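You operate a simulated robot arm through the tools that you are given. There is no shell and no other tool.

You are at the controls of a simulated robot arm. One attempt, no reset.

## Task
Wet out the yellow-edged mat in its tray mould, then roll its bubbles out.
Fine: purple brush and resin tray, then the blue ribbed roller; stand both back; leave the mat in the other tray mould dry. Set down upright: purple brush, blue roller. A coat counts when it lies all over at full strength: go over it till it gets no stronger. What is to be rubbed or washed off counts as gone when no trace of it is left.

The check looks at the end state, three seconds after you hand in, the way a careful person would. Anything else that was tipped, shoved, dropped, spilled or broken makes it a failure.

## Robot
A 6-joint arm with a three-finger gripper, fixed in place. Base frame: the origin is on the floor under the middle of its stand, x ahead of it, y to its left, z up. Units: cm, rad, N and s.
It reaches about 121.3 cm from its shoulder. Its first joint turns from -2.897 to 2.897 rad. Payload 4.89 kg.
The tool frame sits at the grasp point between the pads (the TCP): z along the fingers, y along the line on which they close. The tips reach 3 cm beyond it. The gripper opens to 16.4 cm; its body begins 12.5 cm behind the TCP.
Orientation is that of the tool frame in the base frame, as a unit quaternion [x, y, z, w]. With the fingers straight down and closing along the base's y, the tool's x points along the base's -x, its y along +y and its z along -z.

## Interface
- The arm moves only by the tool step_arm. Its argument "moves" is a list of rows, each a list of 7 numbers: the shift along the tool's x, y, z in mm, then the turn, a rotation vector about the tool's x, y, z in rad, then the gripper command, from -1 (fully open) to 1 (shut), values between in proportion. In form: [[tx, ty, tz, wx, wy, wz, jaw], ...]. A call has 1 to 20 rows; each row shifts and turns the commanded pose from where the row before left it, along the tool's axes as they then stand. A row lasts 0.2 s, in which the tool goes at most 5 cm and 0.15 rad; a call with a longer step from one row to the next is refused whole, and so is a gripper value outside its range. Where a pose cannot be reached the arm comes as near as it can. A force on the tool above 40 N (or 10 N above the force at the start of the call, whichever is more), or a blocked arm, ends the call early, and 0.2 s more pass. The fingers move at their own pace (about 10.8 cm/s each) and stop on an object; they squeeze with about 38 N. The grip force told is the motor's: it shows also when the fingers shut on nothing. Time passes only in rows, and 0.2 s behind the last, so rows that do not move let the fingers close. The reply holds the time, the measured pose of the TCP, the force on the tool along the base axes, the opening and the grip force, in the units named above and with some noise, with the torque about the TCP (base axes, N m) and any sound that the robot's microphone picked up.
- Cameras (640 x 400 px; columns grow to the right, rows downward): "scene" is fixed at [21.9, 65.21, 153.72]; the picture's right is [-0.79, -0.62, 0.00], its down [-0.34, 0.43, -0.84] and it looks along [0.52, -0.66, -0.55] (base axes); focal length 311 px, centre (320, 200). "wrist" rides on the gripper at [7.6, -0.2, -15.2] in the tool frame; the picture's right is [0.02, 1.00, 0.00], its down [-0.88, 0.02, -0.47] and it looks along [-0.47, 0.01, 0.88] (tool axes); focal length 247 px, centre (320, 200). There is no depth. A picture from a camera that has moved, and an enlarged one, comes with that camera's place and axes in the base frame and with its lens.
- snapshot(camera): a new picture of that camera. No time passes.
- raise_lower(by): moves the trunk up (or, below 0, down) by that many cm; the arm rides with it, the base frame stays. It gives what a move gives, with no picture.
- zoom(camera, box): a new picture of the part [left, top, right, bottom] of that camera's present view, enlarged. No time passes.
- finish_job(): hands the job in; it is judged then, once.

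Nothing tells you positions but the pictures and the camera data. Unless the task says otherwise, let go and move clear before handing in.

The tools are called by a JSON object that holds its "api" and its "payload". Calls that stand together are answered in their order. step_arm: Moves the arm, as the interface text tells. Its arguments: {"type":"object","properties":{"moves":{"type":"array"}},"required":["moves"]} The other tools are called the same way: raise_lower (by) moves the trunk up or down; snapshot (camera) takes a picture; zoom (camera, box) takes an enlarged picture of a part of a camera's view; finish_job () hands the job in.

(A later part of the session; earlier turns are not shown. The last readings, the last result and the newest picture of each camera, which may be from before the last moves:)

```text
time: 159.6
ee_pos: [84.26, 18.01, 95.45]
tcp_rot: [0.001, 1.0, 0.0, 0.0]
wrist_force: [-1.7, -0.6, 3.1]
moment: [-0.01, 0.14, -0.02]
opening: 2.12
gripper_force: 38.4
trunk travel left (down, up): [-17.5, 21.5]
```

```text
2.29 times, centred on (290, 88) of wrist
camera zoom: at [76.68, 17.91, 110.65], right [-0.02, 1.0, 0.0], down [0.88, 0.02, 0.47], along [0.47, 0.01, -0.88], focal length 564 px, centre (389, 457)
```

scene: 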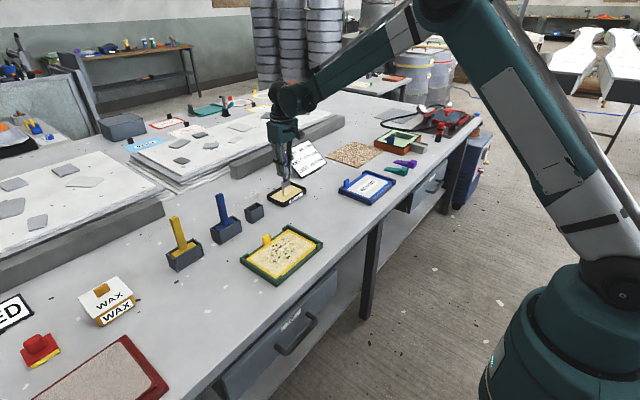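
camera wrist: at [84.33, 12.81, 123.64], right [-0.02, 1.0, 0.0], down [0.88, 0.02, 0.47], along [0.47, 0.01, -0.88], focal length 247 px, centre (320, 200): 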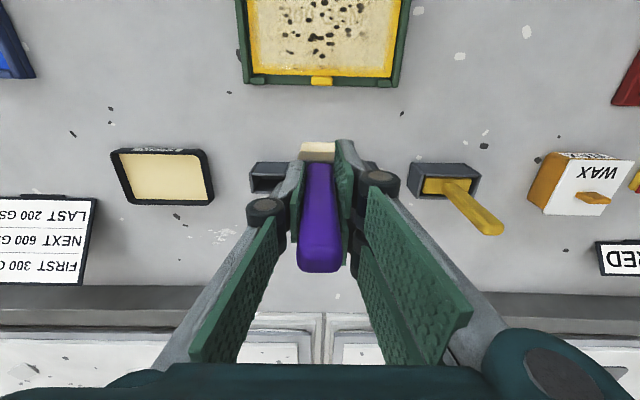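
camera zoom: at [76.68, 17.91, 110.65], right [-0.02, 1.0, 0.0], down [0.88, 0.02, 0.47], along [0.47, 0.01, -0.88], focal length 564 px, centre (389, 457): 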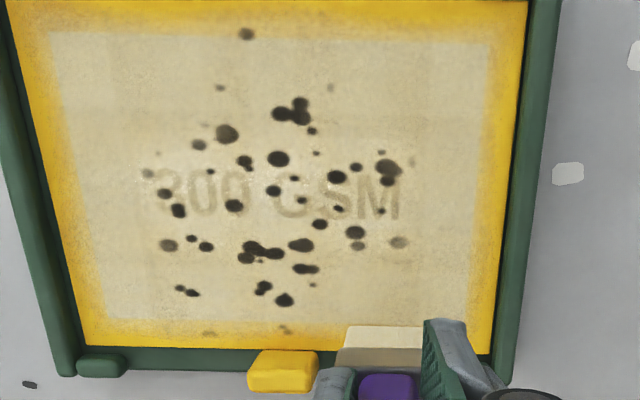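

No change there, so that side is saturated. I do one last sweep over the rest with the loaded brush.

{"api": "step_arm", "payload": {"moves": [[0, -12, 0.3, 0, 0, 0, 1], [0, -13, 0, 0, 0, 0, 1], [10, 0, 0, 0, 0, 0, 1], [13, 0, 0, 0, 0, 0, 1], [13, 0, 0, 0, 0, 0, 1], [13, 0, 0, 0, 0, 0, 1], [13, 0, 0, 0, 0, 0, 1], [13, 0, 0, 0, 0, 0, 1], [13, 0, 0, 0, 0, 0, 1], [13, 0, 0, 0, 0, 0, 1], [13, 0, 0, 0, 0, 0, 1], [10, 0, 0, 0, 0, 0, 1], [0, -11, 0, 0, 0, 0, 1], [0, -11, 0, 0, 0, 0, 1], [0, -10, 0, 0, 0, 0, 1], [0, 0, 0, 0, 0, 0, 1]]}}

{"api": "step_arm", "payload": {"moves": [[-10, 0, 0, 0, 0, 0, 1], [-13, 0, 0, 0, 0, 0, 1], [-13, 0, 0, 0, 0, 0, 1], [-13, 0, 0, 0, 0, 0, 1], [-13, 0, 0, 0, 0, 0, 1], [-13, 0, 0, 0, 0, 0, 1], [-13, 0, 0, 0, 0, 0, 1], [-13, 0, 0, 0, 0, 0, 1], [-13, 0, 0, 0, 0, 0, 1], [-10, 0, 0, 0, 0, 0, 1], [0, -11, 0, 0, 0, 0, 1], [0, -11, 0, 0, 0, 0, 1], [0, -10, 0, 0, 0, 0, 1], [0, 0, 0, 0, 0, 0, 1]]}}

{"api": "step_arm", "payload": {"moves": [[10, 0, 0, 0, 0, 0, 1], [13, 0, 0, 0, 0, 0, 1], [13, 0, 0, 0, 0, 0, 1], [13, 0, 0, 0, 0, 0, 1], [13, 0, 0, 0, 0, 0, 1], [13, 0, 0, 0, 0, 0, 1], [13, 0, 0, 0, 0, 0, 1], [13, 0, 0, 0, 0, 0, 1], [13, 0, 0, 0, 0, 0, 1], [10, 0, 0, 0, 0, 0, 1], [0, -12, 0, 0, 0, 0, 1], [0, -13, 0, 0, 0, 0, 1], [0, -11, 0, 0, 0, 0, 1], [0, 0, 0, 0, 0, 0, 1]]}}

{"api": "step_arm", "payload": {"moves": [[-10, 0, 0, 0, 0, 0, 1], [-13, 0, 0, 0, 0, 0, 1], [-13, 0, 0, 0, 0, 0, 1], [-13, 0, 0, 0, 0, 0, 1], [-13, 0, 0, 0, 0, 0, 1], [-13, 0, 0, 0, 0, 0, 1], [-13, 0, 0, 0, 0, 0, 1], [-13, 0, 0, 0, 0, 0, 1], [-13, 0, 0, 0, 0, 0, 1], [-10, 0, 0, 0, 0, 0, 1], [0, 0, 0, 0, 0, 0, 1]]}}

{"api": "zoom", "payload": {"camera": "scene", "box": [230, 200, 330, 290]}}

{"api": "zoom", "payload": {"camera": "wrist", "box": [250, 0, 510, 175]}}

```text
time: 163.0
ee_pos: [71.89, 12.19, 95.39]
tcp_rot: [0.0, 1.0, 0.0, 0.0]
wrist_force: [-1.2, 2.2, 13.8]
moment: [-0.05, 0.07, 0.02]
opening: 2.09
gripper_force: 37.7
trunk travel left (down, up): [-17.5, 21.5]
```

```text
time: 166.0
ee_pos: [84.3, 9.13, 95.3]
tcp_rot: [0.0, 1.0, 0.0, 0.0]
wrist_force: [0.7, 0.6, 2.1]
moment: [-0.14, -0.04, 0.0]
opening: 2.11
gripper_force: 37.5
trunk travel left (down, up): [-17.5, 21.5]
```

```text
time: 169.0
ee_pos: [71.94, 5.53, 95.4]
tcp_rot: [0.0, 1.0, 0.001, 0.0]
wrist_force: [0.0, 0.2, 1.3]
moment: [-0.09, -0.01, -0.02]
opening: 2.12
gripper_force: 38.2
trunk travel left (down, up): [-17.5, 21.5]
```

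```text
time: 171.4
ee_pos: [84.35, 5.37, 95.35]
tcp_rot: [0.0, 1.0, 0.0, 0.0]
wrist_force: [-0.5, -0.3, -0.3]
moment: [0.02, -0.04, 0.01]
opening: 2.1
gripper_force: 37.9
trunk travel left (down, up): [-17.5, 21.5]
```

```text
4.44 times, centred on (280, 245) of scene
camera zoom: at [21.9, 65.21, 153.72], right [-0.79, -0.62, 0.0], down [-0.34, 0.43, -0.84], along [0.52, -0.66, -0.55], focal length 1381 px, centre (498, 0)
```

zoom: 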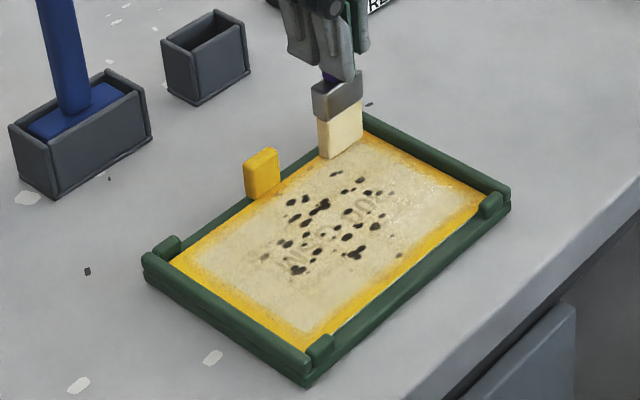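

```text
2.29 times, centred on (380, 88) of wrist
camera zoom: at [76.74, 5.38, 110.62], right [-0.02, 1.0, 0.0], down [0.88, 0.02, 0.47], along [0.47, 0.01, -0.88], focal length 564 px, centre (183, 457)
```

zoom: 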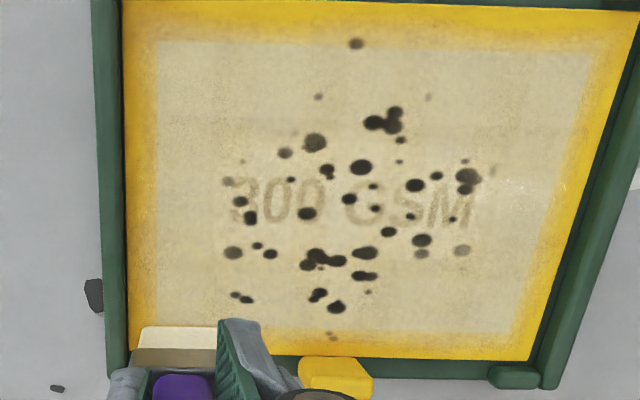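

The coat doesn't get any stronger. I want to verify the mat hasn't shifted in its tray, so I lift off and compare with the earlier picture from the same view.

{"api": "step_arm", "payload": {"moves": [[0, 0, -15, 0, 0, 0, 1], [0, 0, -30, 0, 0, 0, 1], [0, 0, -35, 0, 0, 0, 1], [-15, 15, -30, 0, 0, 0, 1], [-30, 25, -20, 0, 0, 0, 1], [-30, 20, 0, 0, 0, 0, 1], [0, 0, 0, 0, 0, 0, 1]]}}

{"api": "zoom", "payload": {"camera": "scene", "box": [245, 215, 325, 285]}}

{"api": "zoom", "payload": {"camera": "wrist", "box": [230, 0, 420, 100]}}

{"api": "snapshot", "payload": {"camera": "scene"}}

```text
time: 173.0
ee_pos: [91.88, 11.52, 108.41]
tcp_rot: [0.0, 1.0, 0.0, 0.0]
wrist_force: [1.1, -0.3, -1.3]
moment: [-0.03, 0.09, 0.0]
opening: 2.13
gripper_force: 38.3
trunk travel left (down, up): [-17.5, 21.5]
```

```text
5.71 times, centred on (285, 250) of scene
camera zoom: at [21.9, 65.21, 153.72], right [-0.79, -0.62, 0.0], down [-0.34, 0.43, -0.84], along [0.52, -0.66, -0.55], focal length 1775 px, centre (520, -86)
```

zoom: 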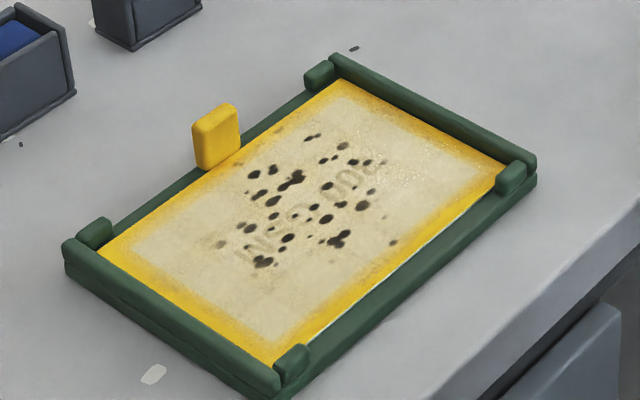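

```text
3.37 times, centred on (325, 50) of wrist
camera zoom: at [84.28, 11.42, 123.59], right [-0.02, 1.0, 0.0], down [0.88, 0.02, 0.47], along [0.47, 0.01, -0.88], focal length 832 px, centre (303, 705)
```

zoom: 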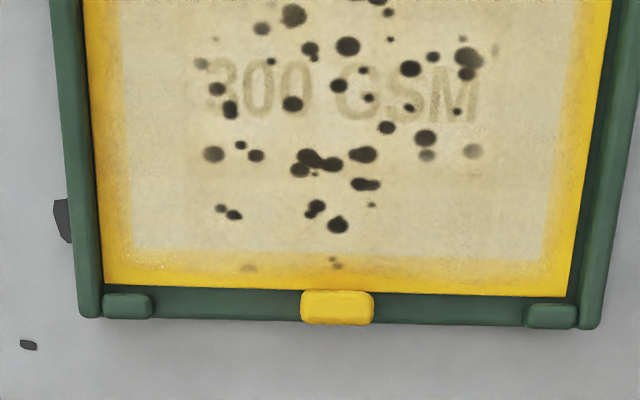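

```text
taken
```

scene: 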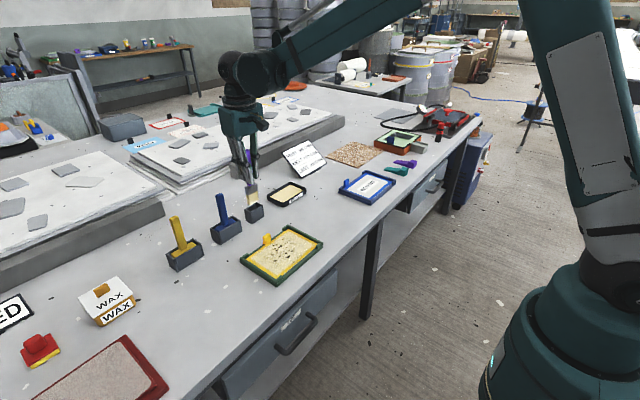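

The mat slid perhaps 2–3 mm sideways within the tray's own slack but lies flat; the tray hasn't moved. The coat is saturated, so next I return the brush to its holder. I'll check the brush's attitude first.

{"api": "zoom", "payload": {"camera": "scene", "box": [210, 120, 300, 230]}}

{"api": "zoom", "payload": {"camera": "wrist", "box": [230, 110, 410, 290]}}

```text
3.64 times, centred on (255, 175) of scene
camera zoom: at [21.9, 65.21, 153.72], right [-0.79, -0.62, 0.0], down [-0.34, 0.43, -0.84], along [0.52, -0.66, -0.55], focal length 1130 px, centre (556, 291)
```

zoom: 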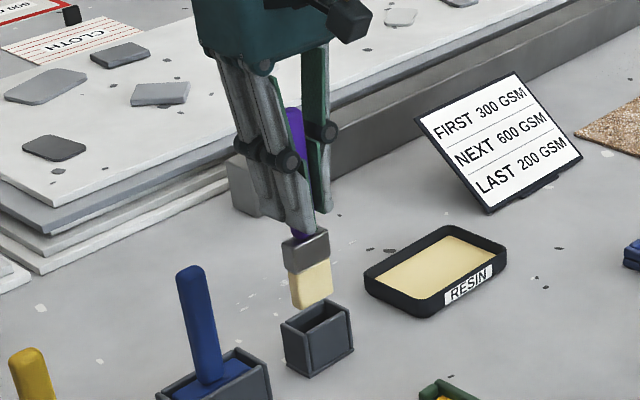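

```text
2.22 times, centred on (320, 200) of wrist
camera zoom: at [84.28, 11.42, 123.59], right [-0.02, 1.0, 0.0], down [0.88, 0.02, 0.47], along [0.47, 0.01, -0.88], focal length 549 px, centre (320, 200)
```

zoom: 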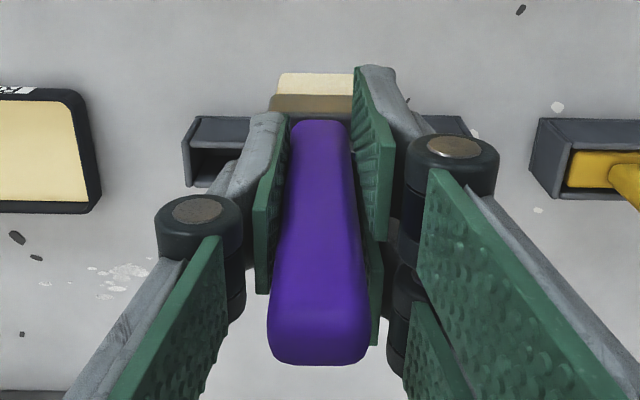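

The brush is still upright in the grip (crept up about 0.5 cm, maybe 2 mm in x). I move above its holder, aiming for TCP (100.85, 5.1).

{"api": "step_arm", "payload": {"moves": [[-15, -10, 0, 0, 0, 0, 1], [-25, -18, 0, 0, 0, 0, 1], [-25, -18, 0, 0, 0, 0, 1], [-17, -12, 0, 0, 0, 0, 1], [-8, -6, 0, 0, 0, 0, 1], [0, 0, 0, 0, 0, 0, 1], [0, 0, 10, 0, 0, 0, 1], [0, 0, 15, 0, 0, 0, 1], [0, 0, 5, 0, 0, 0, 1], [0, 0, 0, 0, 0, 0, 1]]}}

{"api": "zoom", "payload": {"camera": "scene", "box": [210, 140, 300, 230]}}

{"api": "zoom", "payload": {"camera": "wrist", "box": [250, 80, 390, 180]}}

```text
time: 175.2
ee_pos: [100.78, 5.16, 105.36]
tcp_rot: [0.0, 1.0, 0.0, 0.0]
wrist_force: [0.7, 0.9, -0.4]
moment: [-0.02, 0.03, -0.01]
opening: 2.11
gripper_force: 38.1
trunk travel left (down, up): [-17.5, 21.5]
```

```text
4.44 times, centred on (255, 185) of scene
camera zoom: at [21.9, 65.21, 153.72], right [-0.79, -0.62, 0.0], down [-0.34, 0.43, -0.84], along [0.52, -0.66, -0.55], focal length 1381 px, centre (609, 267)
```

zoom: 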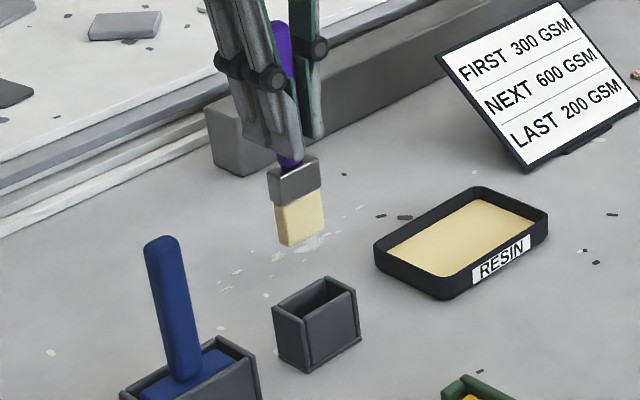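

```text
4.00 times, centred on (320, 130) of wrist
camera zoom: at [93.25, 4.96, 120.58], right [-0.02, 1.0, 0.0], down [0.88, 0.02, 0.47], along [0.47, 0.01, -0.88], focal length 988 px, centre (320, 480)
```

zoom: 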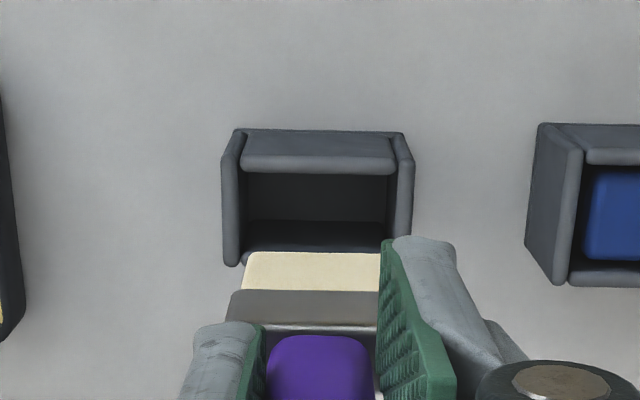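

Alignment over the holder matches the original lift-out view. I lower it straight in, slowing near the bottom.

{"api": "step_arm", "payload": {"moves": [[0, 0, 15, 0, 0, 0, 1], [0, 0, 20, 0, 0, 0, 1], [0, 0, 15, 0, 0, 0, 1], [0, 0, 10, 0, 0, 0, 1], [0, 0, 0, 0, 0, 0, 1]]}}

{"api": "zoom", "payload": {"camera": "scene", "box": [220, 160, 290, 230]}}

{"api": "zoom", "payload": {"camera": "wrist", "box": [250, 80, 390, 180]}}

```text
time: 176.4
ee_pos: [100.78, 5.3, 99.34]
tcp_rot: [0.0, 1.0, 0.0, 0.0]
wrist_force: [-0.3, -0.4, -0.2]
moment: [0.02, 0.01, 0.02]
opening: 2.12
gripper_force: 38.5
trunk travel left (down, up): [-17.5, 21.5]
```

```text
5.71 times, centred on (255, 195) of scene
camera zoom: at [21.9, 65.21, 153.72], right [-0.79, -0.62, 0.0], down [-0.34, 0.43, -0.84], along [0.52, -0.66, -0.55], focal length 1775 px, centre (691, 229)
```

zoom: 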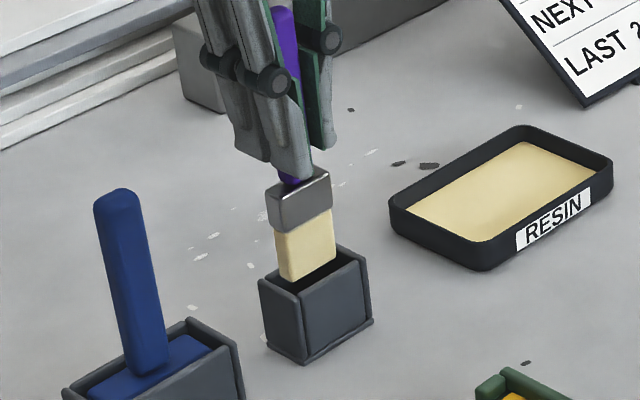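

```text
4.00 times, centred on (320, 130) of wrist
camera zoom: at [93.2, 4.96, 114.55], right [-0.02, 1.0, 0.0], down [0.88, 0.02, 0.47], along [0.47, 0.01, -0.88], focal length 988 px, centre (320, 480)
```

zoom: 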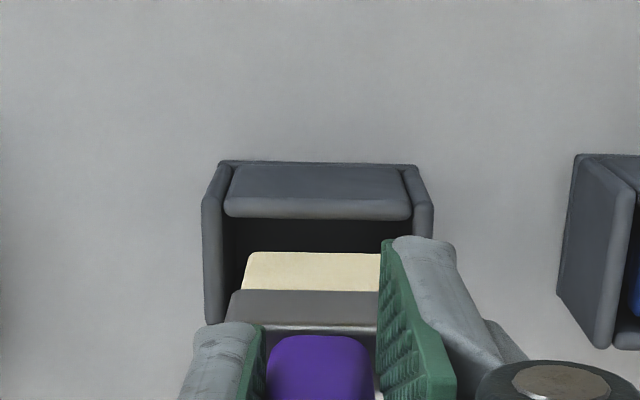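

{"api": "step_arm", "payload": {"moves": [[0, 0, 10, 0, 0, 0, 1], [0, 0, 10, 0, 0, 0, 1], [0, 0, 10, 0, 0, 0, 1], [0, 0, 7, 0, 0, 0, 1], [0, 0, 4, 0, 0, 0, 1], [0, 0, 0, 0, 0, 0, 1]]}}

{"api": "zoom", "payload": {"camera": "scene", "box": [220, 160, 290, 230]}}

```text
time: 177.8
ee_pos: [100.81, 5.07, 95.21]
tcp_rot: [0.0, 1.0, 0.001, 0.0]
wrist_force: [0.0, -0.5, -0.4]
moment: [-0.01, 0.0, -0.01]
opening: 2.11
gripper_force: 37.9
trunk travel left (down, up): [-17.5, 21.5]
```

```text
5.71 times, centred on (255, 195) of scene
camera zoom: at [21.9, 65.21, 153.72], right [-0.79, -0.62, 0.0], down [-0.34, 0.43, -0.84], along [0.52, -0.66, -0.55], focal length 1775 px, centre (691, 229)
```

zoom: 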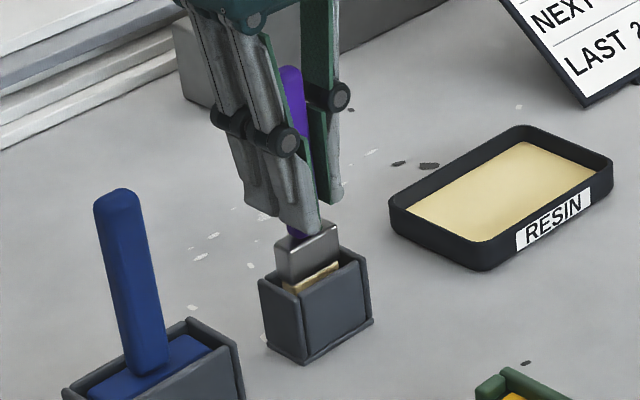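

The brush is in the holder. I finish lowering to the floor of the holder with fine steps.

{"api": "step_arm", "payload": {"moves": [[0, 0, 3, 0, 0, 0, 1], [0, 0, 2, 0, 0, 0, 1], [0, 0, 1, 0, 0, 0, 1], [0, 0, 0, 0, 0, 0, 1]]}}

{"api": "step_arm", "payload": {"moves": [[0, 0, 1, 0, 0, 0, 1], [0, 0, 0, 0, 0, 0, 1]]}}

{"api": "step_arm", "payload": {"moves": [[0, 0, 1, 0, 0, 0, 1], [0, 0, 0, 0, 0, 0, 1]]}}

```text
time: 178.8
ee_pos: [100.79, 5.01, 94.69]
tcp_rot: [-0.001, 1.0, 0.0, 0.0]
wrist_force: [-0.3, 0.5, -0.1]
moment: [0.04, 0.02, 0.01]
opening: 2.11
gripper_force: 38.1
trunk travel left (down, up): [-17.5, 21.5]
```

```text
time: 179.4
ee_pos: [100.79, 5.15, 94.53]
tcp_rot: [0.0, 1.0, 0.0, 0.0]
wrist_force: [0.1, -0.6, -0.6]
moment: [0.02, 0.0, 0.0]
opening: 2.12
gripper_force: 37.5
trunk travel left (down, up): [-17.5, 21.5]
```

```text
time: 180.0
ee_pos: [100.86, 5.06, 94.45]
tcp_rot: [0.0, 1.0, 0.001, 0.0]
wrist_force: [0.1, 0.5, -0.7]
moment: [-0.01, 0.0, 0.04]
opening: 2.13
gripper_force: 38.2
trunk travel left (down, up): [-17.5, 21.5]
```

{"api": "step_arm", "payload": {"moves": [[0, 0, 0.8, 0, 0, 0, 1], [0, 0, 0, 0, 0, 0, 1]]}}

{"api": "step_arm", "payload": {"moves": [[0, 0, 0.8, 0, 0, 0, 1], [0, 0, 0, 0, 0, 0, 1]]}}

{"api": "zoom", "payload": {"camera": "scene", "box": [220, 160, 290, 230]}}

```text
time: 180.6
ee_pos: [100.9, 5.03, 94.37]
tcp_rot: [0.0, 1.0, -0.001, 0.0]
wrist_force: [-0.3, -0.3, -1.1]
moment: [0.01, 0.0, 0.03]
opening: 2.12
gripper_force: 38.2
trunk travel left (down, up): [-17.5, 21.5]
```

```text
time: 181.2
ee_pos: [100.89, 5.02, 94.33]
tcp_rot: [0.0, 1.0, -0.001, 0.0]
wrist_force: [0.9, 0.5, 1.0]
moment: [-0.04, -0.03, 0.0]
opening: 2.13
gripper_force: 38.7
trunk travel left (down, up): [-17.5, 21.5]
```

```text
5.71 times, centred on (255, 195) of scene
camera zoom: at [21.9, 65.21, 153.72], right [-0.79, -0.62, 0.0], down [-0.34, 0.43, -0.84], along [0.52, -0.66, -0.55], focal length 1775 px, centre (691, 229)
```

zoom: 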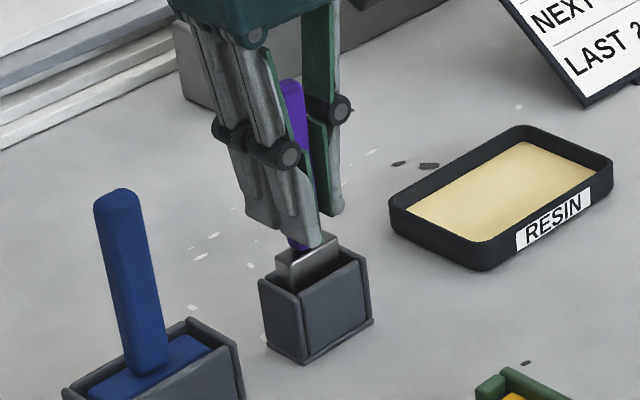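

{"api": "step_arm", "payload": {"moves": [[0, 0, 0.6, 0, 0, 0, 1], [0, 0, 0, 0, 0, 0, 1]]}}

```text
time: 181.8
ee_pos: [100.87, 5.12, 94.21]
tcp_rot: [-0.001, 1.0, 0.0, 0.0]
wrist_force: [1.6, 1.0, 9.6]
moment: [0.04, -0.11, 0.03]
opening: 2.13
gripper_force: 38.8
trunk travel left (down, up): [-17.5, 21.5]
```

The brush rests on the holder floor. I ease off and open the jaws gently.

{"api": "step_arm", "payload": {"moves": [[0, 0, -0.5, 0, 0, 0, 1], [0, 0, 0, 0, 0, 0, 0.7], [0, 0, 0, 0, 0, 0, 0.6], [0, 0, 0, 0, 0, 0, 0.4], [0, 0, 0, 0, 0, 0, 0.2], [0, 0, 0, 0, 0, 0, 0.1], [0, 0, 0, 0, 0, 0, 0.1]]}}

{"api": "snapshot", "payload": {"camera": "wrist"}}

{"api": "zoom", "payload": {"camera": "scene", "box": [220, 140, 290, 230]}}

```text
time: 183.4
ee_pos: [100.85, 5.08, 94.25]
tcp_rot: [0.0, 1.0, 0.0, 0.0]
wrist_force: [0.2, 0.8, 0.6]
moment: [0.05, 0.03, 0.0]
opening: 7.38
gripper_force: 0.0
trunk travel left (down, up): [-17.5, 21.5]
```

```text
taken
camera wrist: at [93.23, 4.97, 109.53], right [-0.02, 1.0, 0.0], down [0.88, 0.02, 0.47], along [0.47, 0.01, -0.88], focal length 247 px, centre (320, 200)
```

wrist: 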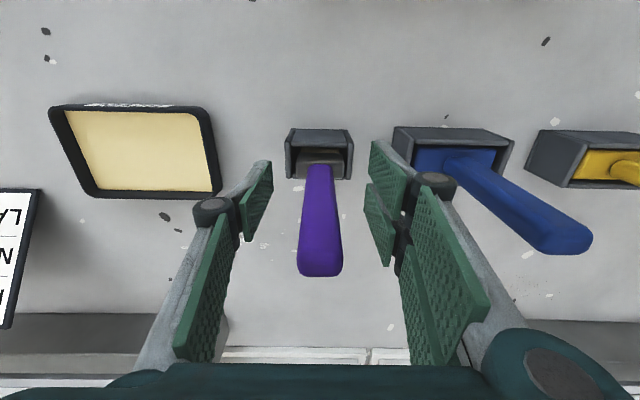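

```text
4.44 times, centred on (255, 185) of scene
camera zoom: at [21.9, 65.21, 153.72], right [-0.79, -0.62, 0.0], down [-0.34, 0.43, -0.84], along [0.52, -0.66, -0.55], focal length 1381 px, centre (609, 267)
```

zoom: 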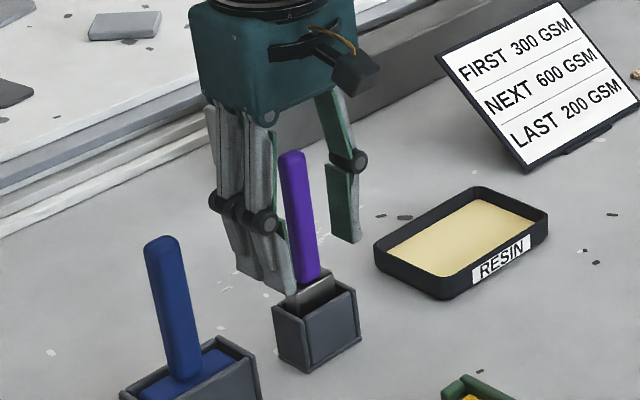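

The brush stands upright in its holder. I rise straight clear, then move above the blue roller for a closer look.

{"api": "step_arm", "payload": {"moves": [[0, 0, -10, 0, 0, 0, 0.1], [0, 0, -25, 0, 0, 0, 0.1], [0, 0, -35, 0, 0, 0, 0.1], [0, 0, -40, 0, 0, 0, 0.1], [0, 0, -40, 0, 0, 0, 0.1], [0, 15, -30, 0, 0, 0, 0.1], [0, 30, -15, 0, 0, 0, 0.1], [0, 35, 0, 0, 0, 0, 0.1], [-2, 32, 0, 0, 0, 0, 0.1], [-2, 20, 0, 0, 0, 0, 0.1], [0, 0, 0, 0, 0, 0, 0.1]]}}

{"api": "snapshot", "payload": {"camera": "wrist"}}

{"api": "zoom", "payload": {"camera": "wrist", "box": [260, 70, 400, 160]}}

{"api": "zoom", "payload": {"camera": "scene", "box": [170, 160, 290, 260]}}

```text
time: 185.8
ee_pos: [101.23, 18.37, 113.69]
tcp_rot: [-0.001, 1.0, 0.0, 0.0]
wrist_force: [-0.3, 0.2, -0.2]
moment: [-0.03, -0.02, 0.0]
opening: 7.39
gripper_force: 0.0
trunk travel left (down, up): [-17.5, 21.5]
```

```text
taken
camera wrist: at [93.62, 18.26, 128.98], right [-0.02, 1.0, 0.0], down [0.88, 0.02, 0.47], along [0.47, 0.01, -0.88], focal length 247 px, centre (320, 200)
```

wrist: 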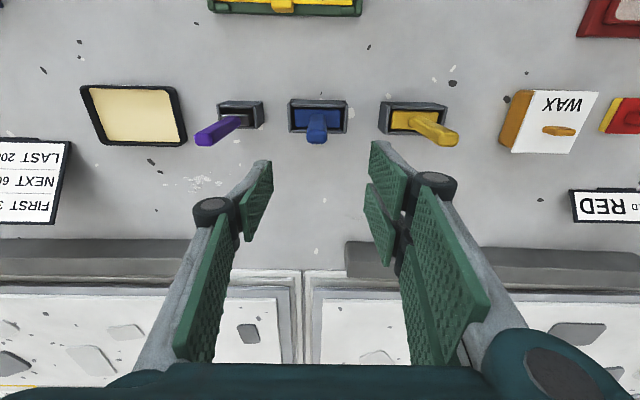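

```text
4.44 times, centred on (330, 115) of wrist
camera zoom: at [93.62, 18.26, 128.98], right [-0.02, 1.0, 0.0], down [0.88, 0.02, 0.47], along [0.47, 0.01, -0.88], focal length 1098 px, centre (276, 578)
```

zoom: 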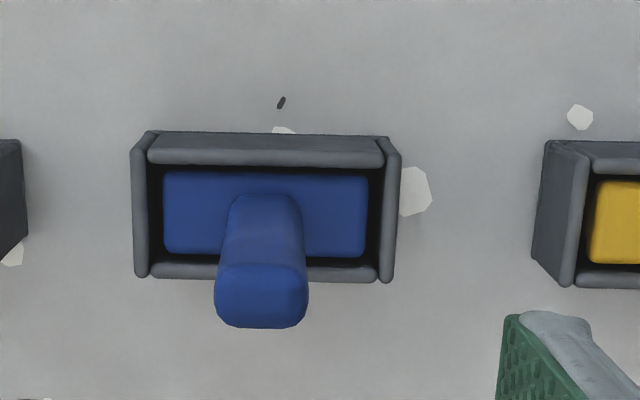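

```text
4.00 times, centred on (230, 210) of scene
camera zoom: at [21.9, 65.21, 153.72], right [-0.79, -0.62, 0.0], down [-0.34, 0.43, -0.84], along [0.52, -0.66, -0.55], focal length 1243 px, centre (680, 160)
```

zoom: 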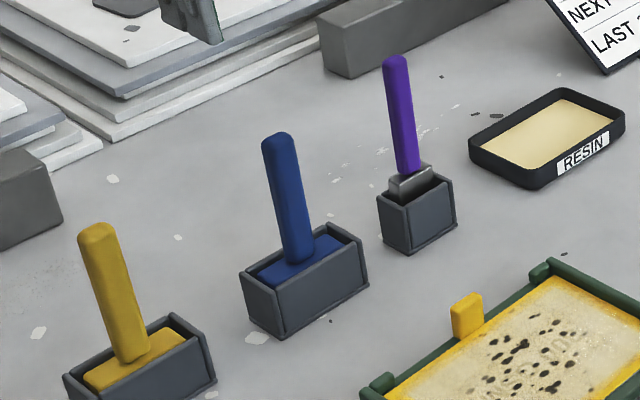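

The blue handle is at about (101.0, 18.0), with its top at z≈98.4. I descend around it to TCP z≈93.3.

{"api": "step_arm", "payload": {"moves": [[2, -3.5, 15, 0, 0, 0, 0.1], [0, 0, 30, 0, 0, 0, 0.1], [0, 0, 30, 0, 0, 0, 0.1], [0, 0, 30, 0, 0, 0, 0.1], [0, 0, 30, 0, 0, 0, 0.1], [0, 0, 25, 0, 0, 0, 0.1], [0, 0, 20, 0, 0, 0, 0.1], [0, 0, 14, 0, 0, 0, 0.1], [0, 0, 10, 0, 0, 0, 0.1], [0, 0, 0, 0, 0, 0, 0.1]]}}

{"api": "snapshot", "payload": {"camera": "wrist"}}

{"api": "zoom", "payload": {"camera": "scene", "box": [170, 140, 290, 250]}}

```text
time: 188.0
ee_pos: [101.02, 18.05, 93.47]
tcp_rot: [0.0, 1.0, 0.001, -0.001]
wrist_force: [0.1, 0.0, -0.4]
moment: [0.0, 0.03, 0.0]
opening: 7.36
gripper_force: 0.2
trunk travel left (down, up): [-17.5, 21.5]
```

```text
taken
camera wrist: at [93.42, 17.84, 108.6], right [-0.02, 1.0, 0.0], down [0.88, 0.02, 0.47], along [0.47, 0.01, -0.88], focal length 247 px, centre (320, 200)
```

wrist: 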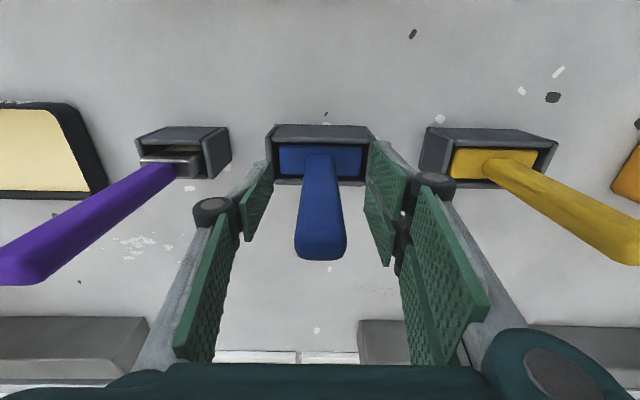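

```text
3.64 times, centred on (230, 195) of scene
camera zoom: at [21.9, 65.21, 153.72], right [-0.79, -0.62, 0.0], down [-0.34, 0.43, -0.84], along [0.52, -0.66, -0.55], focal length 1130 px, centre (647, 218)
```

zoom: 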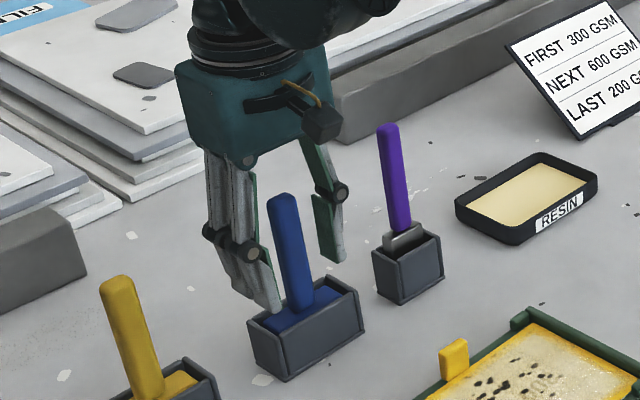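

The handle is centred. I close on it.

{"api": "step_arm", "payload": {"moves": [[0, 0, 0, 0, 0, 0, 0.4], [0, 0, 0, 0, 0, 0, 0.6], [0, 0, 0, 0, 0, 0, 0.75], [0, 0, 0, 0, 0, 0, 1], [0, 0, 0, 0, 0, 0, 1], [0, 0, 0, 0, 0, 0, 1], [0, 0, 0, 0, 0, 0, 1]]}}

{"api": "step_arm", "payload": {"moves": [[0, 0, -5, 0, 0, 0, 1], [0, 0, -10, 0, 0, 0, 1], [0, 0, -15, 0, 0, 0, 1], [0, 0, -20, 0, 0, 0, 1], [0, 0, -25, 0, 0, 0, 1], [0, 0, -20, 0, 0, 0, 1], [0, 0, -10, 0, 0, 0, 1], [0, 0, 0, 0, 0, 0, 1]]}}

{"api": "snapshot", "payload": {"camera": "wrist"}}

{"api": "zoom", "payload": {"camera": "scene", "box": [170, 120, 290, 250]}}

```text
time: 189.6
ee_pos: [101.06, 18.07, 93.28]
tcp_rot: [0.0, 1.0, 0.0, 0.0]
wrist_force: [-0.2, -0.3, 0.1]
moment: [0.02, 0.0, 0.0]
opening: 2.57
gripper_force: 38.1
trunk travel left (down, up): [-17.5, 21.5]
```

```text
time: 191.4
ee_pos: [101.04, 18.02, 103.91]
tcp_rot: [0.0, 1.0, 0.0, 0.0]
wrist_force: [-0.4, 0.0, -0.5]
moment: [0.02, -0.01, 0.04]
opening: 2.52
gripper_force: 37.8
trunk travel left (down, up): [-17.5, 21.5]
```

```text
taken
camera wrist: at [93.46, 17.85, 119.14], right [-0.02, 1.0, 0.0], down [0.88, 0.02, 0.47], along [0.47, 0.01, -0.88], focal length 247 px, centre (320, 200)
```

wrist: 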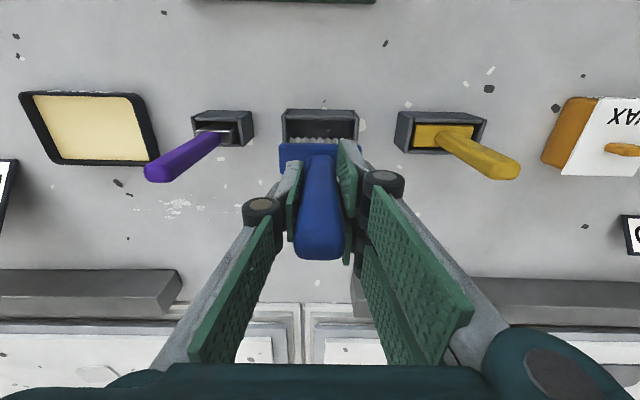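

```text
3.08 times, centred on (230, 185) of scene
camera zoom: at [21.9, 65.21, 153.72], right [-0.79, -0.62, 0.0], down [-0.34, 0.43, -0.84], along [0.52, -0.66, -0.55], focal length 956 px, centre (597, 246)
```

zoom: 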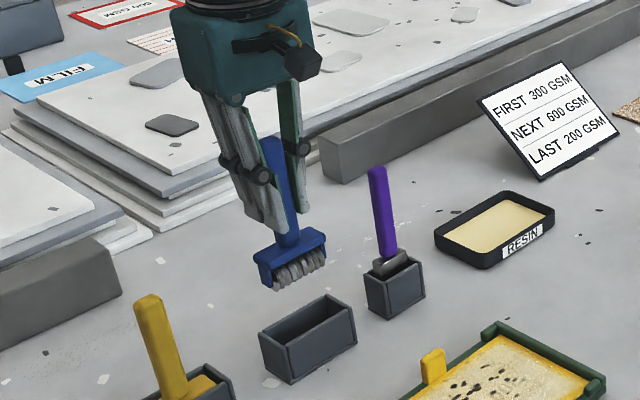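

The roller is up: a grey ribbed cylinder with its axis along y under a blue head. I'll zoom to learn its dimensions before rolling.

{"api": "zoom", "payload": {"camera": "scene", "box": [225, 160, 285, 220]}}

{"api": "zoom", "payload": {"camera": "wrist", "box": [260, 100, 380, 180]}}

```text
6.67 times, centred on (255, 190) of scene
camera zoom: at [21.9, 65.21, 153.72], right [-0.79, -0.62, 0.0], down [-0.34, 0.43, -0.84], along [0.52, -0.66, -0.55], focal length 2071 px, centre (753, 267)
```

zoom: 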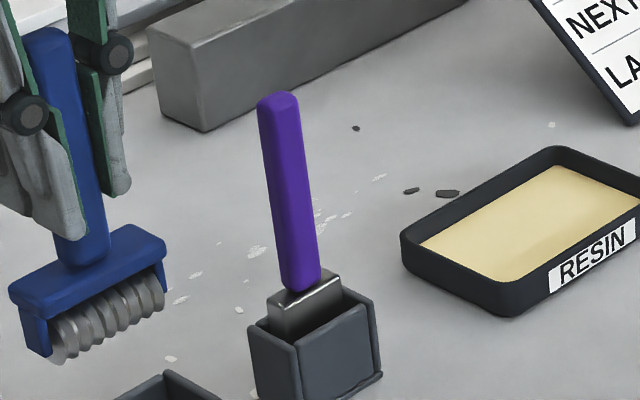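

```text
5.00 times, centred on (320, 140) of wrist
camera zoom: at [93.46, 17.85, 119.14], right [-0.02, 1.0, 0.0], down [0.88, 0.02, 0.47], along [0.47, 0.01, -0.88], focal length 1235 px, centre (320, 500)
```

zoom: 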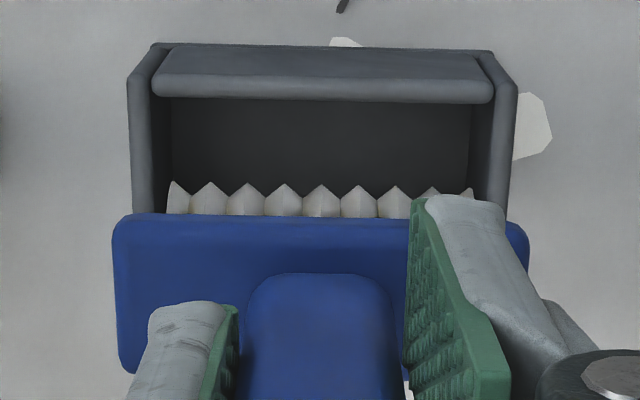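

The head is about 7.3 cm wide with ears at both ends and a 6.5 cm roller, about 2 cm in diameter. I keep its centre within y 6.8–19.4 (clear of the rims) and x ≤ 83.5 near the tab, and expect mat contact near TCP z≈94.3. I move over the mat.

{"api": "step_arm", "payload": {"moves": [[12, -3, 0, 0, 0, 0, 1], [25, -5, 0, 0, 0, 0, 1], [35, -8, 0, 0, 0, 0, 1], [40, -9, 0, 0, 0, 0, 1], [40, -9, 0, 0, 0, 0, 1], [35, -8, 0, 0, 0, 0, 1], [25, -5, 0, 0, 0, 0, 1], [15, -3, 0, 0, 0, 0, 1], [0, 0, 20, 0, 0, 0, 1], [0, 0, 30, 0, 0, 0, 1], [0, 0, 20, 0, 0, 0, 1], [0, 0, 10, 0, 0, 0, 1], [0, 0, 0, 0, 0, 0, 1]]}}

{"api": "zoom", "payload": {"camera": "scene", "box": [230, 190, 330, 290]}}

{"api": "snapshot", "payload": {"camera": "wrist"}}

```text
time: 194.2
ee_pos: [78.28, 12.98, 95.7]
tcp_rot: [0.0, 1.0, 0.0, 0.0]
wrist_force: [0.8, -1.2, -1.5]
moment: [-0.03, 0.01, -0.04]
opening: 2.51
gripper_force: 37.8
trunk travel left (down, up): [-17.5, 21.5]
```

```text
4.00 times, centred on (280, 240) of scene
camera zoom: at [21.9, 65.21, 153.72], right [-0.79, -0.62, 0.0], down [-0.34, 0.43, -0.84], along [0.52, -0.66, -0.55], focal length 1243 px, centre (480, 40)
```

zoom: 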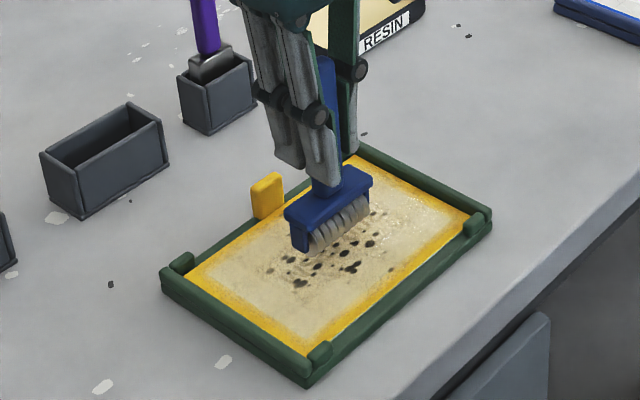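

```text
taken
camera wrist: at [70.7, 12.8, 111.05], right [-0.02, 1.0, 0.0], down [0.88, 0.02, 0.47], along [0.47, 0.01, -0.88], focal length 247 px, centre (320, 200)
```

wrist: 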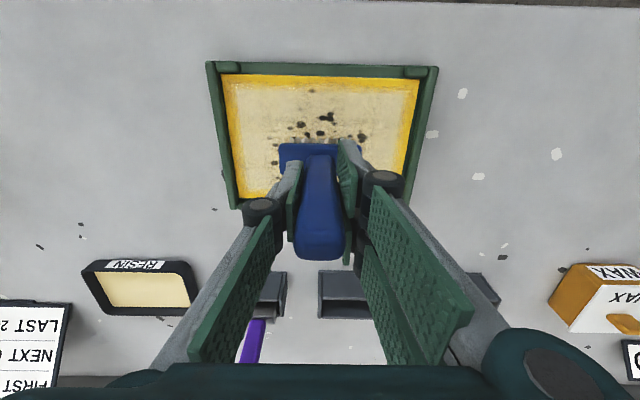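

The roller hovers over the mat centre. I lower to find contact.

{"api": "step_arm", "payload": {"moves": [[0, 0, 4, 0, 0, 0, 1], [0, 0, 4, 0, 0, 0, 1], [0, 0, 2, 0, 0, 0, 1], [0, 0, 0, 0, 0, 0, 1]]}}

{"api": "step_arm", "payload": {"moves": [[0, 0, 1.5, 0, 0, 0, 1], [0, 0, 1.5, 0, 0, 0, 1], [0, 0, 0, 0, 0, 0, 1]]}}

{"api": "zoom", "payload": {"camera": "scene", "box": [230, 190, 330, 290]}}

```text
time: 195.2
ee_pos: [78.49, 13.02, 94.97]
tcp_rot: [0.0, 1.0, 0.0, 0.0]
wrist_force: [-0.5, 0.1, -0.9]
moment: [0.0, 0.01, -0.01]
opening: 2.51
gripper_force: 38.2
trunk travel left (down, up): [-17.5, 21.5]
```

```text
time: 196.0
ee_pos: [78.36, 12.97, 94.54]
tcp_rot: [-0.001, 1.0, 0.0, 0.0]
wrist_force: [-0.7, 0.0, -1.4]
moment: [0.01, -0.01, -0.02]
opening: 2.55
gripper_force: 37.7
trunk travel left (down, up): [-17.5, 21.5]
```

```text
4.00 times, centred on (280, 240) of scene
camera zoom: at [21.9, 65.21, 153.72], right [-0.79, -0.62, 0.0], down [-0.34, 0.43, -0.84], along [0.52, -0.66, -0.55], focal length 1243 px, centre (480, 40)
```

zoom: 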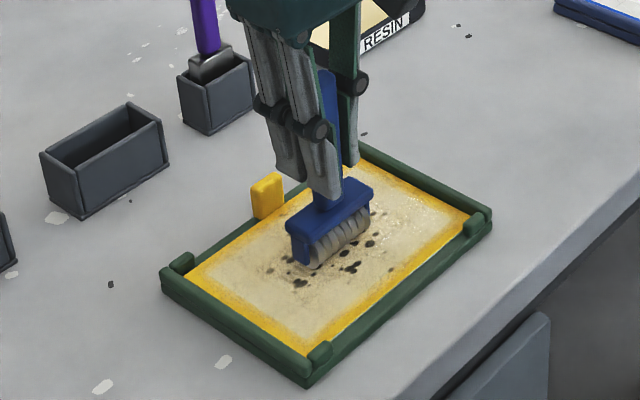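

{"api": "step_arm", "payload": {"moves": [[0, 0, 1, 0, 0, 0, 1], [0, 0, 1, 0, 0, 0, 1], [0, 0, 0, 0, 0, 0, 1]]}}

{"api": "step_arm", "payload": {"moves": [[0, 0, 1, 0, 0, 0, 1], [0, 0, 0, 0, 0, 0, 1]]}}

```text
time: 196.8
ee_pos: [78.32, 12.94, 94.4]
tcp_rot: [0.0, 1.0, -0.001, 0.0]
wrist_force: [-0.1, 0.3, 4.5]
moment: [-0.03, -0.02, 0.0]
opening: 2.53
gripper_force: 37.7
trunk travel left (down, up): [-17.5, 21.5]
```

```text
time: 197.4
ee_pos: [78.27, 13.03, 94.35]
tcp_rot: [0.0, 1.0, 0.001, 0.001]
wrist_force: [-0.7, 1.0, 19.2]
moment: [-0.02, 0.07, 0.0]
opening: 2.55
gripper_force: 38.0
trunk travel left (down, up): [-17.5, 21.5]
```

Contact at TCP z≈94.4. I ease to about 12 N and roll along x in the middle.

{"api": "step_arm", "payload": {"moves": [[8, 0, -0.4, 0, 0, 0, 1], [12, 0, 0, 0, 0, 0, 1], [12, 0, 0, 0, 0, 0, 1], [12, 0, 0, 0, 0, 0, 1], [8, 0, 0, 0, 0, 0, 1], [-8, 0, 0, 0, 0, 0, 1], [-12, 0, 0, 0, 0, 0, 1], [-12, 0, 0, 0, 0, 0, 1], [-12, 0, 0, 0, 0, 0, 1], [-8, 0, 0, 0, 0, 0, 1], [0, 0, 0, 0, 0, 0, 1]]}}

{"api": "zoom", "payload": {"camera": "scene", "box": [230, 190, 330, 290]}}

{"api": "zoom", "payload": {"camera": "wrist", "box": [180, 40, 460, 220]}}

```text
time: 199.8
ee_pos: [78.27, 12.84, 94.32]
tcp_rot: [-0.001, 1.0, 0.0, 0.0]
wrist_force: [-1.5, 2.2, 16.4]
moment: [0.16, 0.11, 0.0]
opening: 2.56
gripper_force: 38.1
trunk travel left (down, up): [-17.5, 21.5]
```

```text
4.00 times, centred on (280, 240) of scene
camera zoom: at [21.9, 65.21, 153.72], right [-0.79, -0.62, 0.0], down [-0.34, 0.43, -0.84], along [0.52, -0.66, -0.55], focal length 1243 px, centre (480, 40)
```

zoom: 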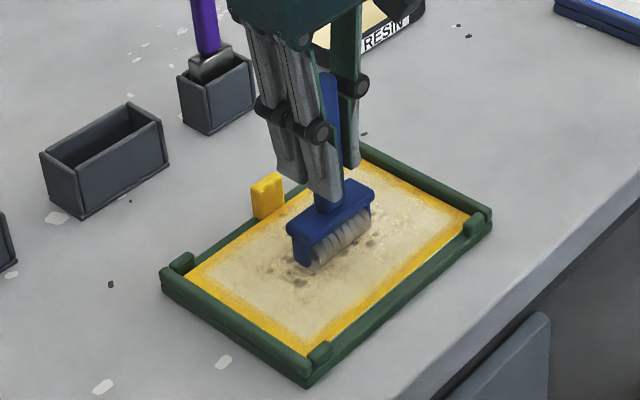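

```text
2.22 times, centred on (320, 130) of wrist
camera zoom: at [70.61, 12.8, 109.59], right [-0.02, 1.0, 0.0], down [0.88, 0.02, 0.47], along [0.47, 0.01, -0.88], focal length 549 px, centre (320, 356)
```

zoom: 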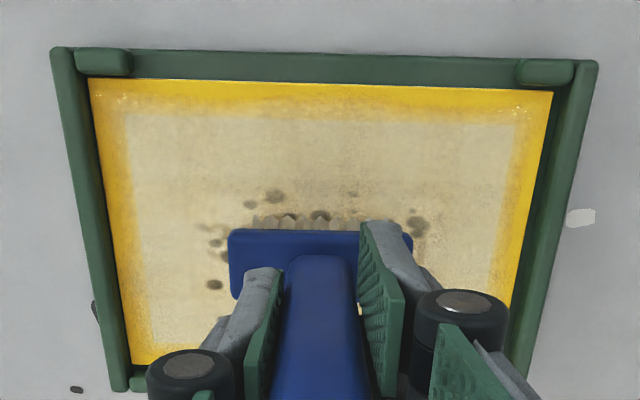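

The bubbles fade under the roller. I continue over the middle column's full length.

{"api": "step_arm", "payload": {"moves": [[-8, 0, 0, 0, 0, 0, 1], [-12, 0, 0, 0, 0, 0, 1], [-12, 0, 0, 0, 0, 0, 1], [-12, 0, 0, 0, 0, 0, 1], [-7, 0, 0, 0, 0, 0, 1], [8, 0, 0, 0, 0, 0, 1], [12, 0, 0, 0, 0, 0, 1], [12, 0, 0, 0, 0, 0, 1], [12, 0, 0, 0, 0, 0, 1], [12, 0, 0, 0, 0, 0, 1], [12, 0, 0, 0, 0, 0, 1], [12, 0, 0, 0, 0, 0, 1], [12, 0, 0, 0, 0, 0, 1], [12, 0, 0, 0, 0, 0, 1], [6, 0, 0, 0, 0, 0, 1], [0, 0, 0, 0, 0, 0, 1]]}}

{"api": "zoom", "payload": {"camera": "scene", "box": [230, 190, 330, 290]}}

{"api": "zoom", "payload": {"camera": "wrist", "box": [180, 40, 460, 220]}}

```text
time: 203.2
ee_pos: [72.3, 12.92, 94.33]
tcp_rot: [0.001, 1.0, 0.0, 0.0]
wrist_force: [1.2, 0.4, 18.6]
moment: [0.05, -0.15, -0.02]
opening: 2.53
gripper_force: 37.6
trunk travel left (down, up): [-17.5, 21.5]
```

```text
4.00 times, centred on (280, 240) of scene
camera zoom: at [21.9, 65.21, 153.72], right [-0.79, -0.62, 0.0], down [-0.34, 0.43, -0.84], along [0.52, -0.66, -0.55], focal length 1243 px, centre (480, 40)
```

zoom: 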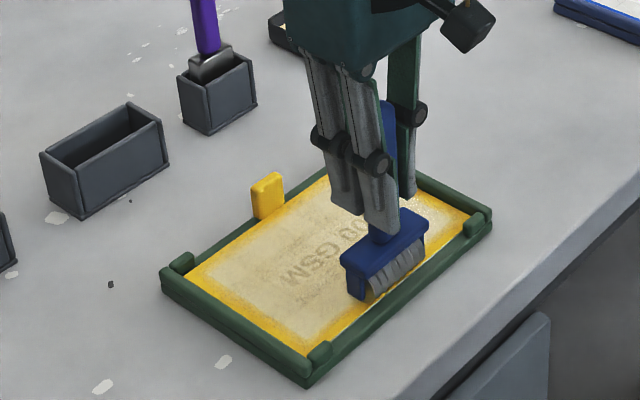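

```text
2.22 times, centred on (320, 130) of wrist
camera zoom: at [64.8, 12.8, 109.56], right [-0.02, 1.0, 0.0], down [0.88, 0.02, 0.47], along [0.47, 0.01, -0.88], focal length 549 px, centre (320, 356)
```

zoom: 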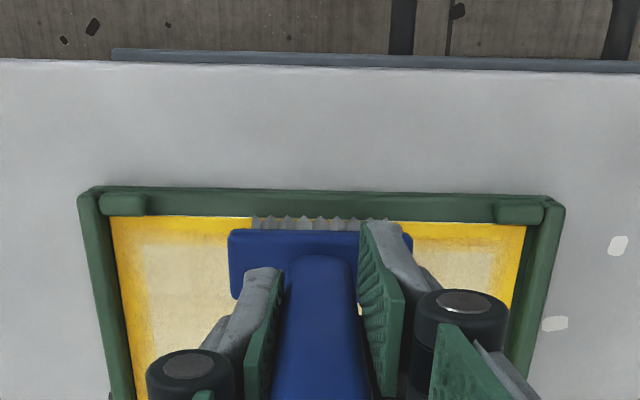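

The middle bubbles are going. I lift slightly, shift to y≈18.9 and roll the right-hand column.

{"api": "step_arm", "payload": {"moves": [[-10, 0, -8, 0, 0, 0, 1], [0, 20, -5, 0, 0, 0, 1], [0, 20, 0, 0, 0, 0, 1], [0, 20, 0, 0, 0, 0, 1], [0, 0, 8, 0, 0, 0, 1], [0, 0, 4, 0, 0, 0, 1], [0, 0, 0, 0, 0, 0, 1]]}}

{"api": "zoom", "payload": {"camera": "wrist", "box": [180, 40, 460, 220]}}

{"api": "zoom", "payload": {"camera": "scene", "box": [230, 190, 330, 290]}}

```text
time: 204.8
ee_pos: [73.39, 19.06, 94.32]
tcp_rot: [0.0, 1.0, 0.0, 0.0]
wrist_force: [-0.4, -0.1, -0.8]
moment: [-0.02, -0.02, -0.01]
opening: 2.53
gripper_force: 37.8
trunk travel left (down, up): [-17.5, 21.5]
```

```text
2.22 times, centred on (320, 130) of wrist
camera zoom: at [65.82, 18.87, 109.64], right [-0.02, 1.0, 0.0], down [0.88, 0.02, 0.47], along [0.47, 0.01, -0.88], focal length 549 px, centre (320, 356)
```

zoom: 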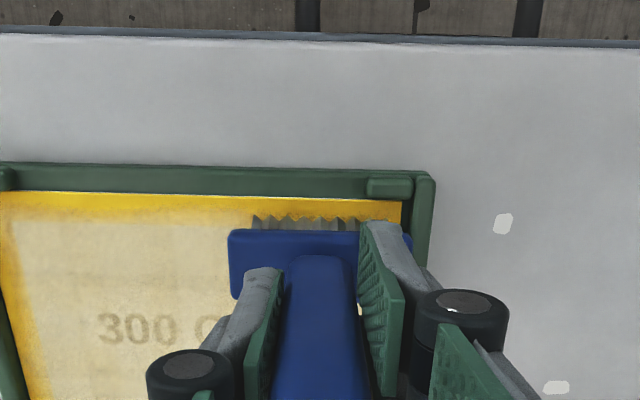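

```text
4.00 times, centred on (280, 240) of scene
camera zoom: at [21.9, 65.21, 153.72], right [-0.79, -0.62, 0.0], down [-0.34, 0.43, -0.84], along [0.52, -0.66, -0.55], focal length 1243 px, centre (480, 40)
```

zoom: 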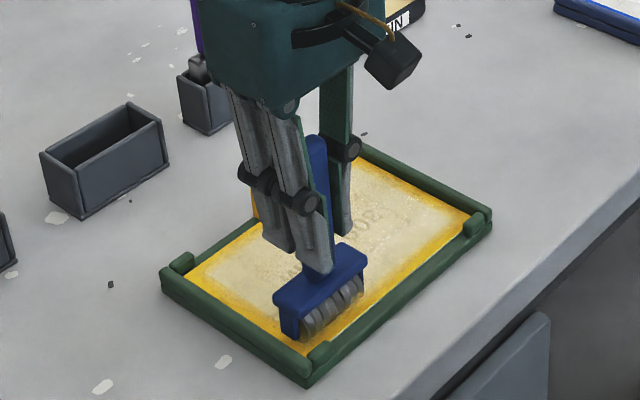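

{"api": "step_arm", "payload": {"moves": [[0, 0, 1, 0, 0, 0, 1], [0, 0, 0, 0, 0, 0, 1]]}}

{"api": "step_arm", "payload": {"moves": [[0, 0, 0.8, 0, 0, 0, 1], [0, 0, 0, 0, 0, 0, 1]]}}

```text
time: 205.4
ee_pos: [73.44, 18.94, 94.34]
tcp_rot: [0.0, 1.0, 0.0, 0.001]
wrist_force: [-0.2, 1.2, 9.0]
moment: [0.05, 0.07, 0.01]
opening: 2.52
gripper_force: 37.9
trunk travel left (down, up): [-17.5, 21.5]
```

```text
time: 206.0
ee_pos: [73.38, 18.95, 94.29]
tcp_rot: [0.0, 1.0, 0.001, 0.001]
wrist_force: [-2.1, 2.3, 17.8]
moment: [0.07, 0.2, -0.02]
opening: 2.53
gripper_force: 37.6
trunk travel left (down, up): [-17.5, 21.5]
```

{"api": "step_arm", "payload": {"moves": [[11, 0, -0.3, 0, 0, 0, 1], [-9, 0, 0, 0, 0, 0, 1], [-13, 0, 0, 0, 0, 0, 1], [-13, 0, 0, 0, 0, 0, 1], [-13, 0, 0, 0, 0, 0, 1], [-13, 0, 0, 0, 0, 0, 1], [-13, 0, 0, 0, 0, 0, 1], [-13, 0, 0, 0, 0, 0, 1], [-13, 0, 0, 0, 0, 0, 1], [-13, 0, 0, 0, 0, 0, 1], [9, 0, 0, 0, 0, 0, 1], [13, 0, 0, 0, 0, 0, 1], [13, 0, 0, 0, 0, 0, 1], [13, 0, 0, 0, 0, 0, 1], [13, 0, 0, 0, 0, 0, 1], [13, 0, 0, 0, 0, 0, 1], [13, 0, 0, 0, 0, 0, 1], [13, 0, 0, 0, 0, 0, 1], [13, 0, 0, 0, 0, 0, 1], [0, 0, 0, 0, 0, 0, 1]]}}

{"api": "zoom", "payload": {"camera": "scene", "box": [230, 190, 330, 290]}}

{"api": "zoom", "payload": {"camera": "wrist", "box": [140, 40, 460, 240]}}

```text
time: 210.2
ee_pos: [72.46, 18.87, 94.29]
tcp_rot: [0.001, 1.0, 0.001, 0.001]
wrist_force: [12.4, -0.7, 15.3]
moment: [-0.09, -1.23, -0.25]
opening: 2.54
gripper_force: 38.5
trunk travel left (down, up): [-17.5, 21.5]
```

```text
4.00 times, centred on (280, 240) of scene
camera zoom: at [21.9, 65.21, 153.72], right [-0.79, -0.62, 0.0], down [-0.34, 0.43, -0.84], along [0.52, -0.66, -0.55], focal length 1243 px, centre (480, 40)
```

zoom: 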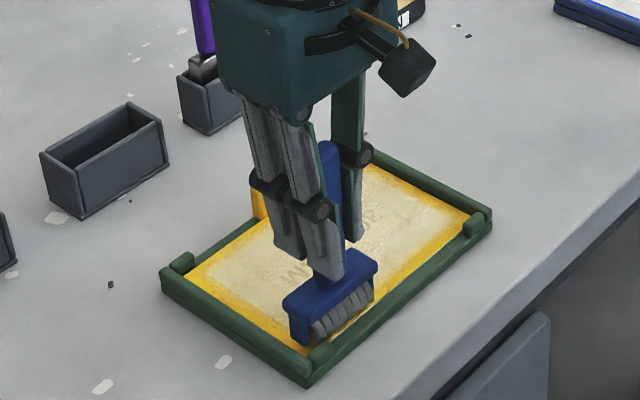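

```text
2.00 times, centred on (300, 140) of wrist
camera zoom: at [64.76, 18.79, 109.5], right [-0.02, 1.0, 0.0], down [0.88, 0.02, 0.47], along [0.47, 0.01, -0.88], focal length 494 px, centre (360, 320)
```

zoom: 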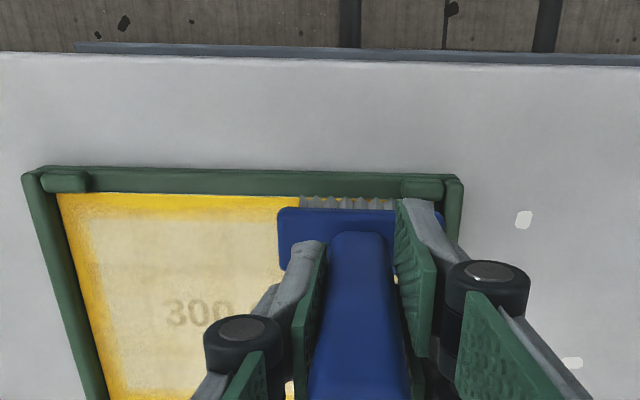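

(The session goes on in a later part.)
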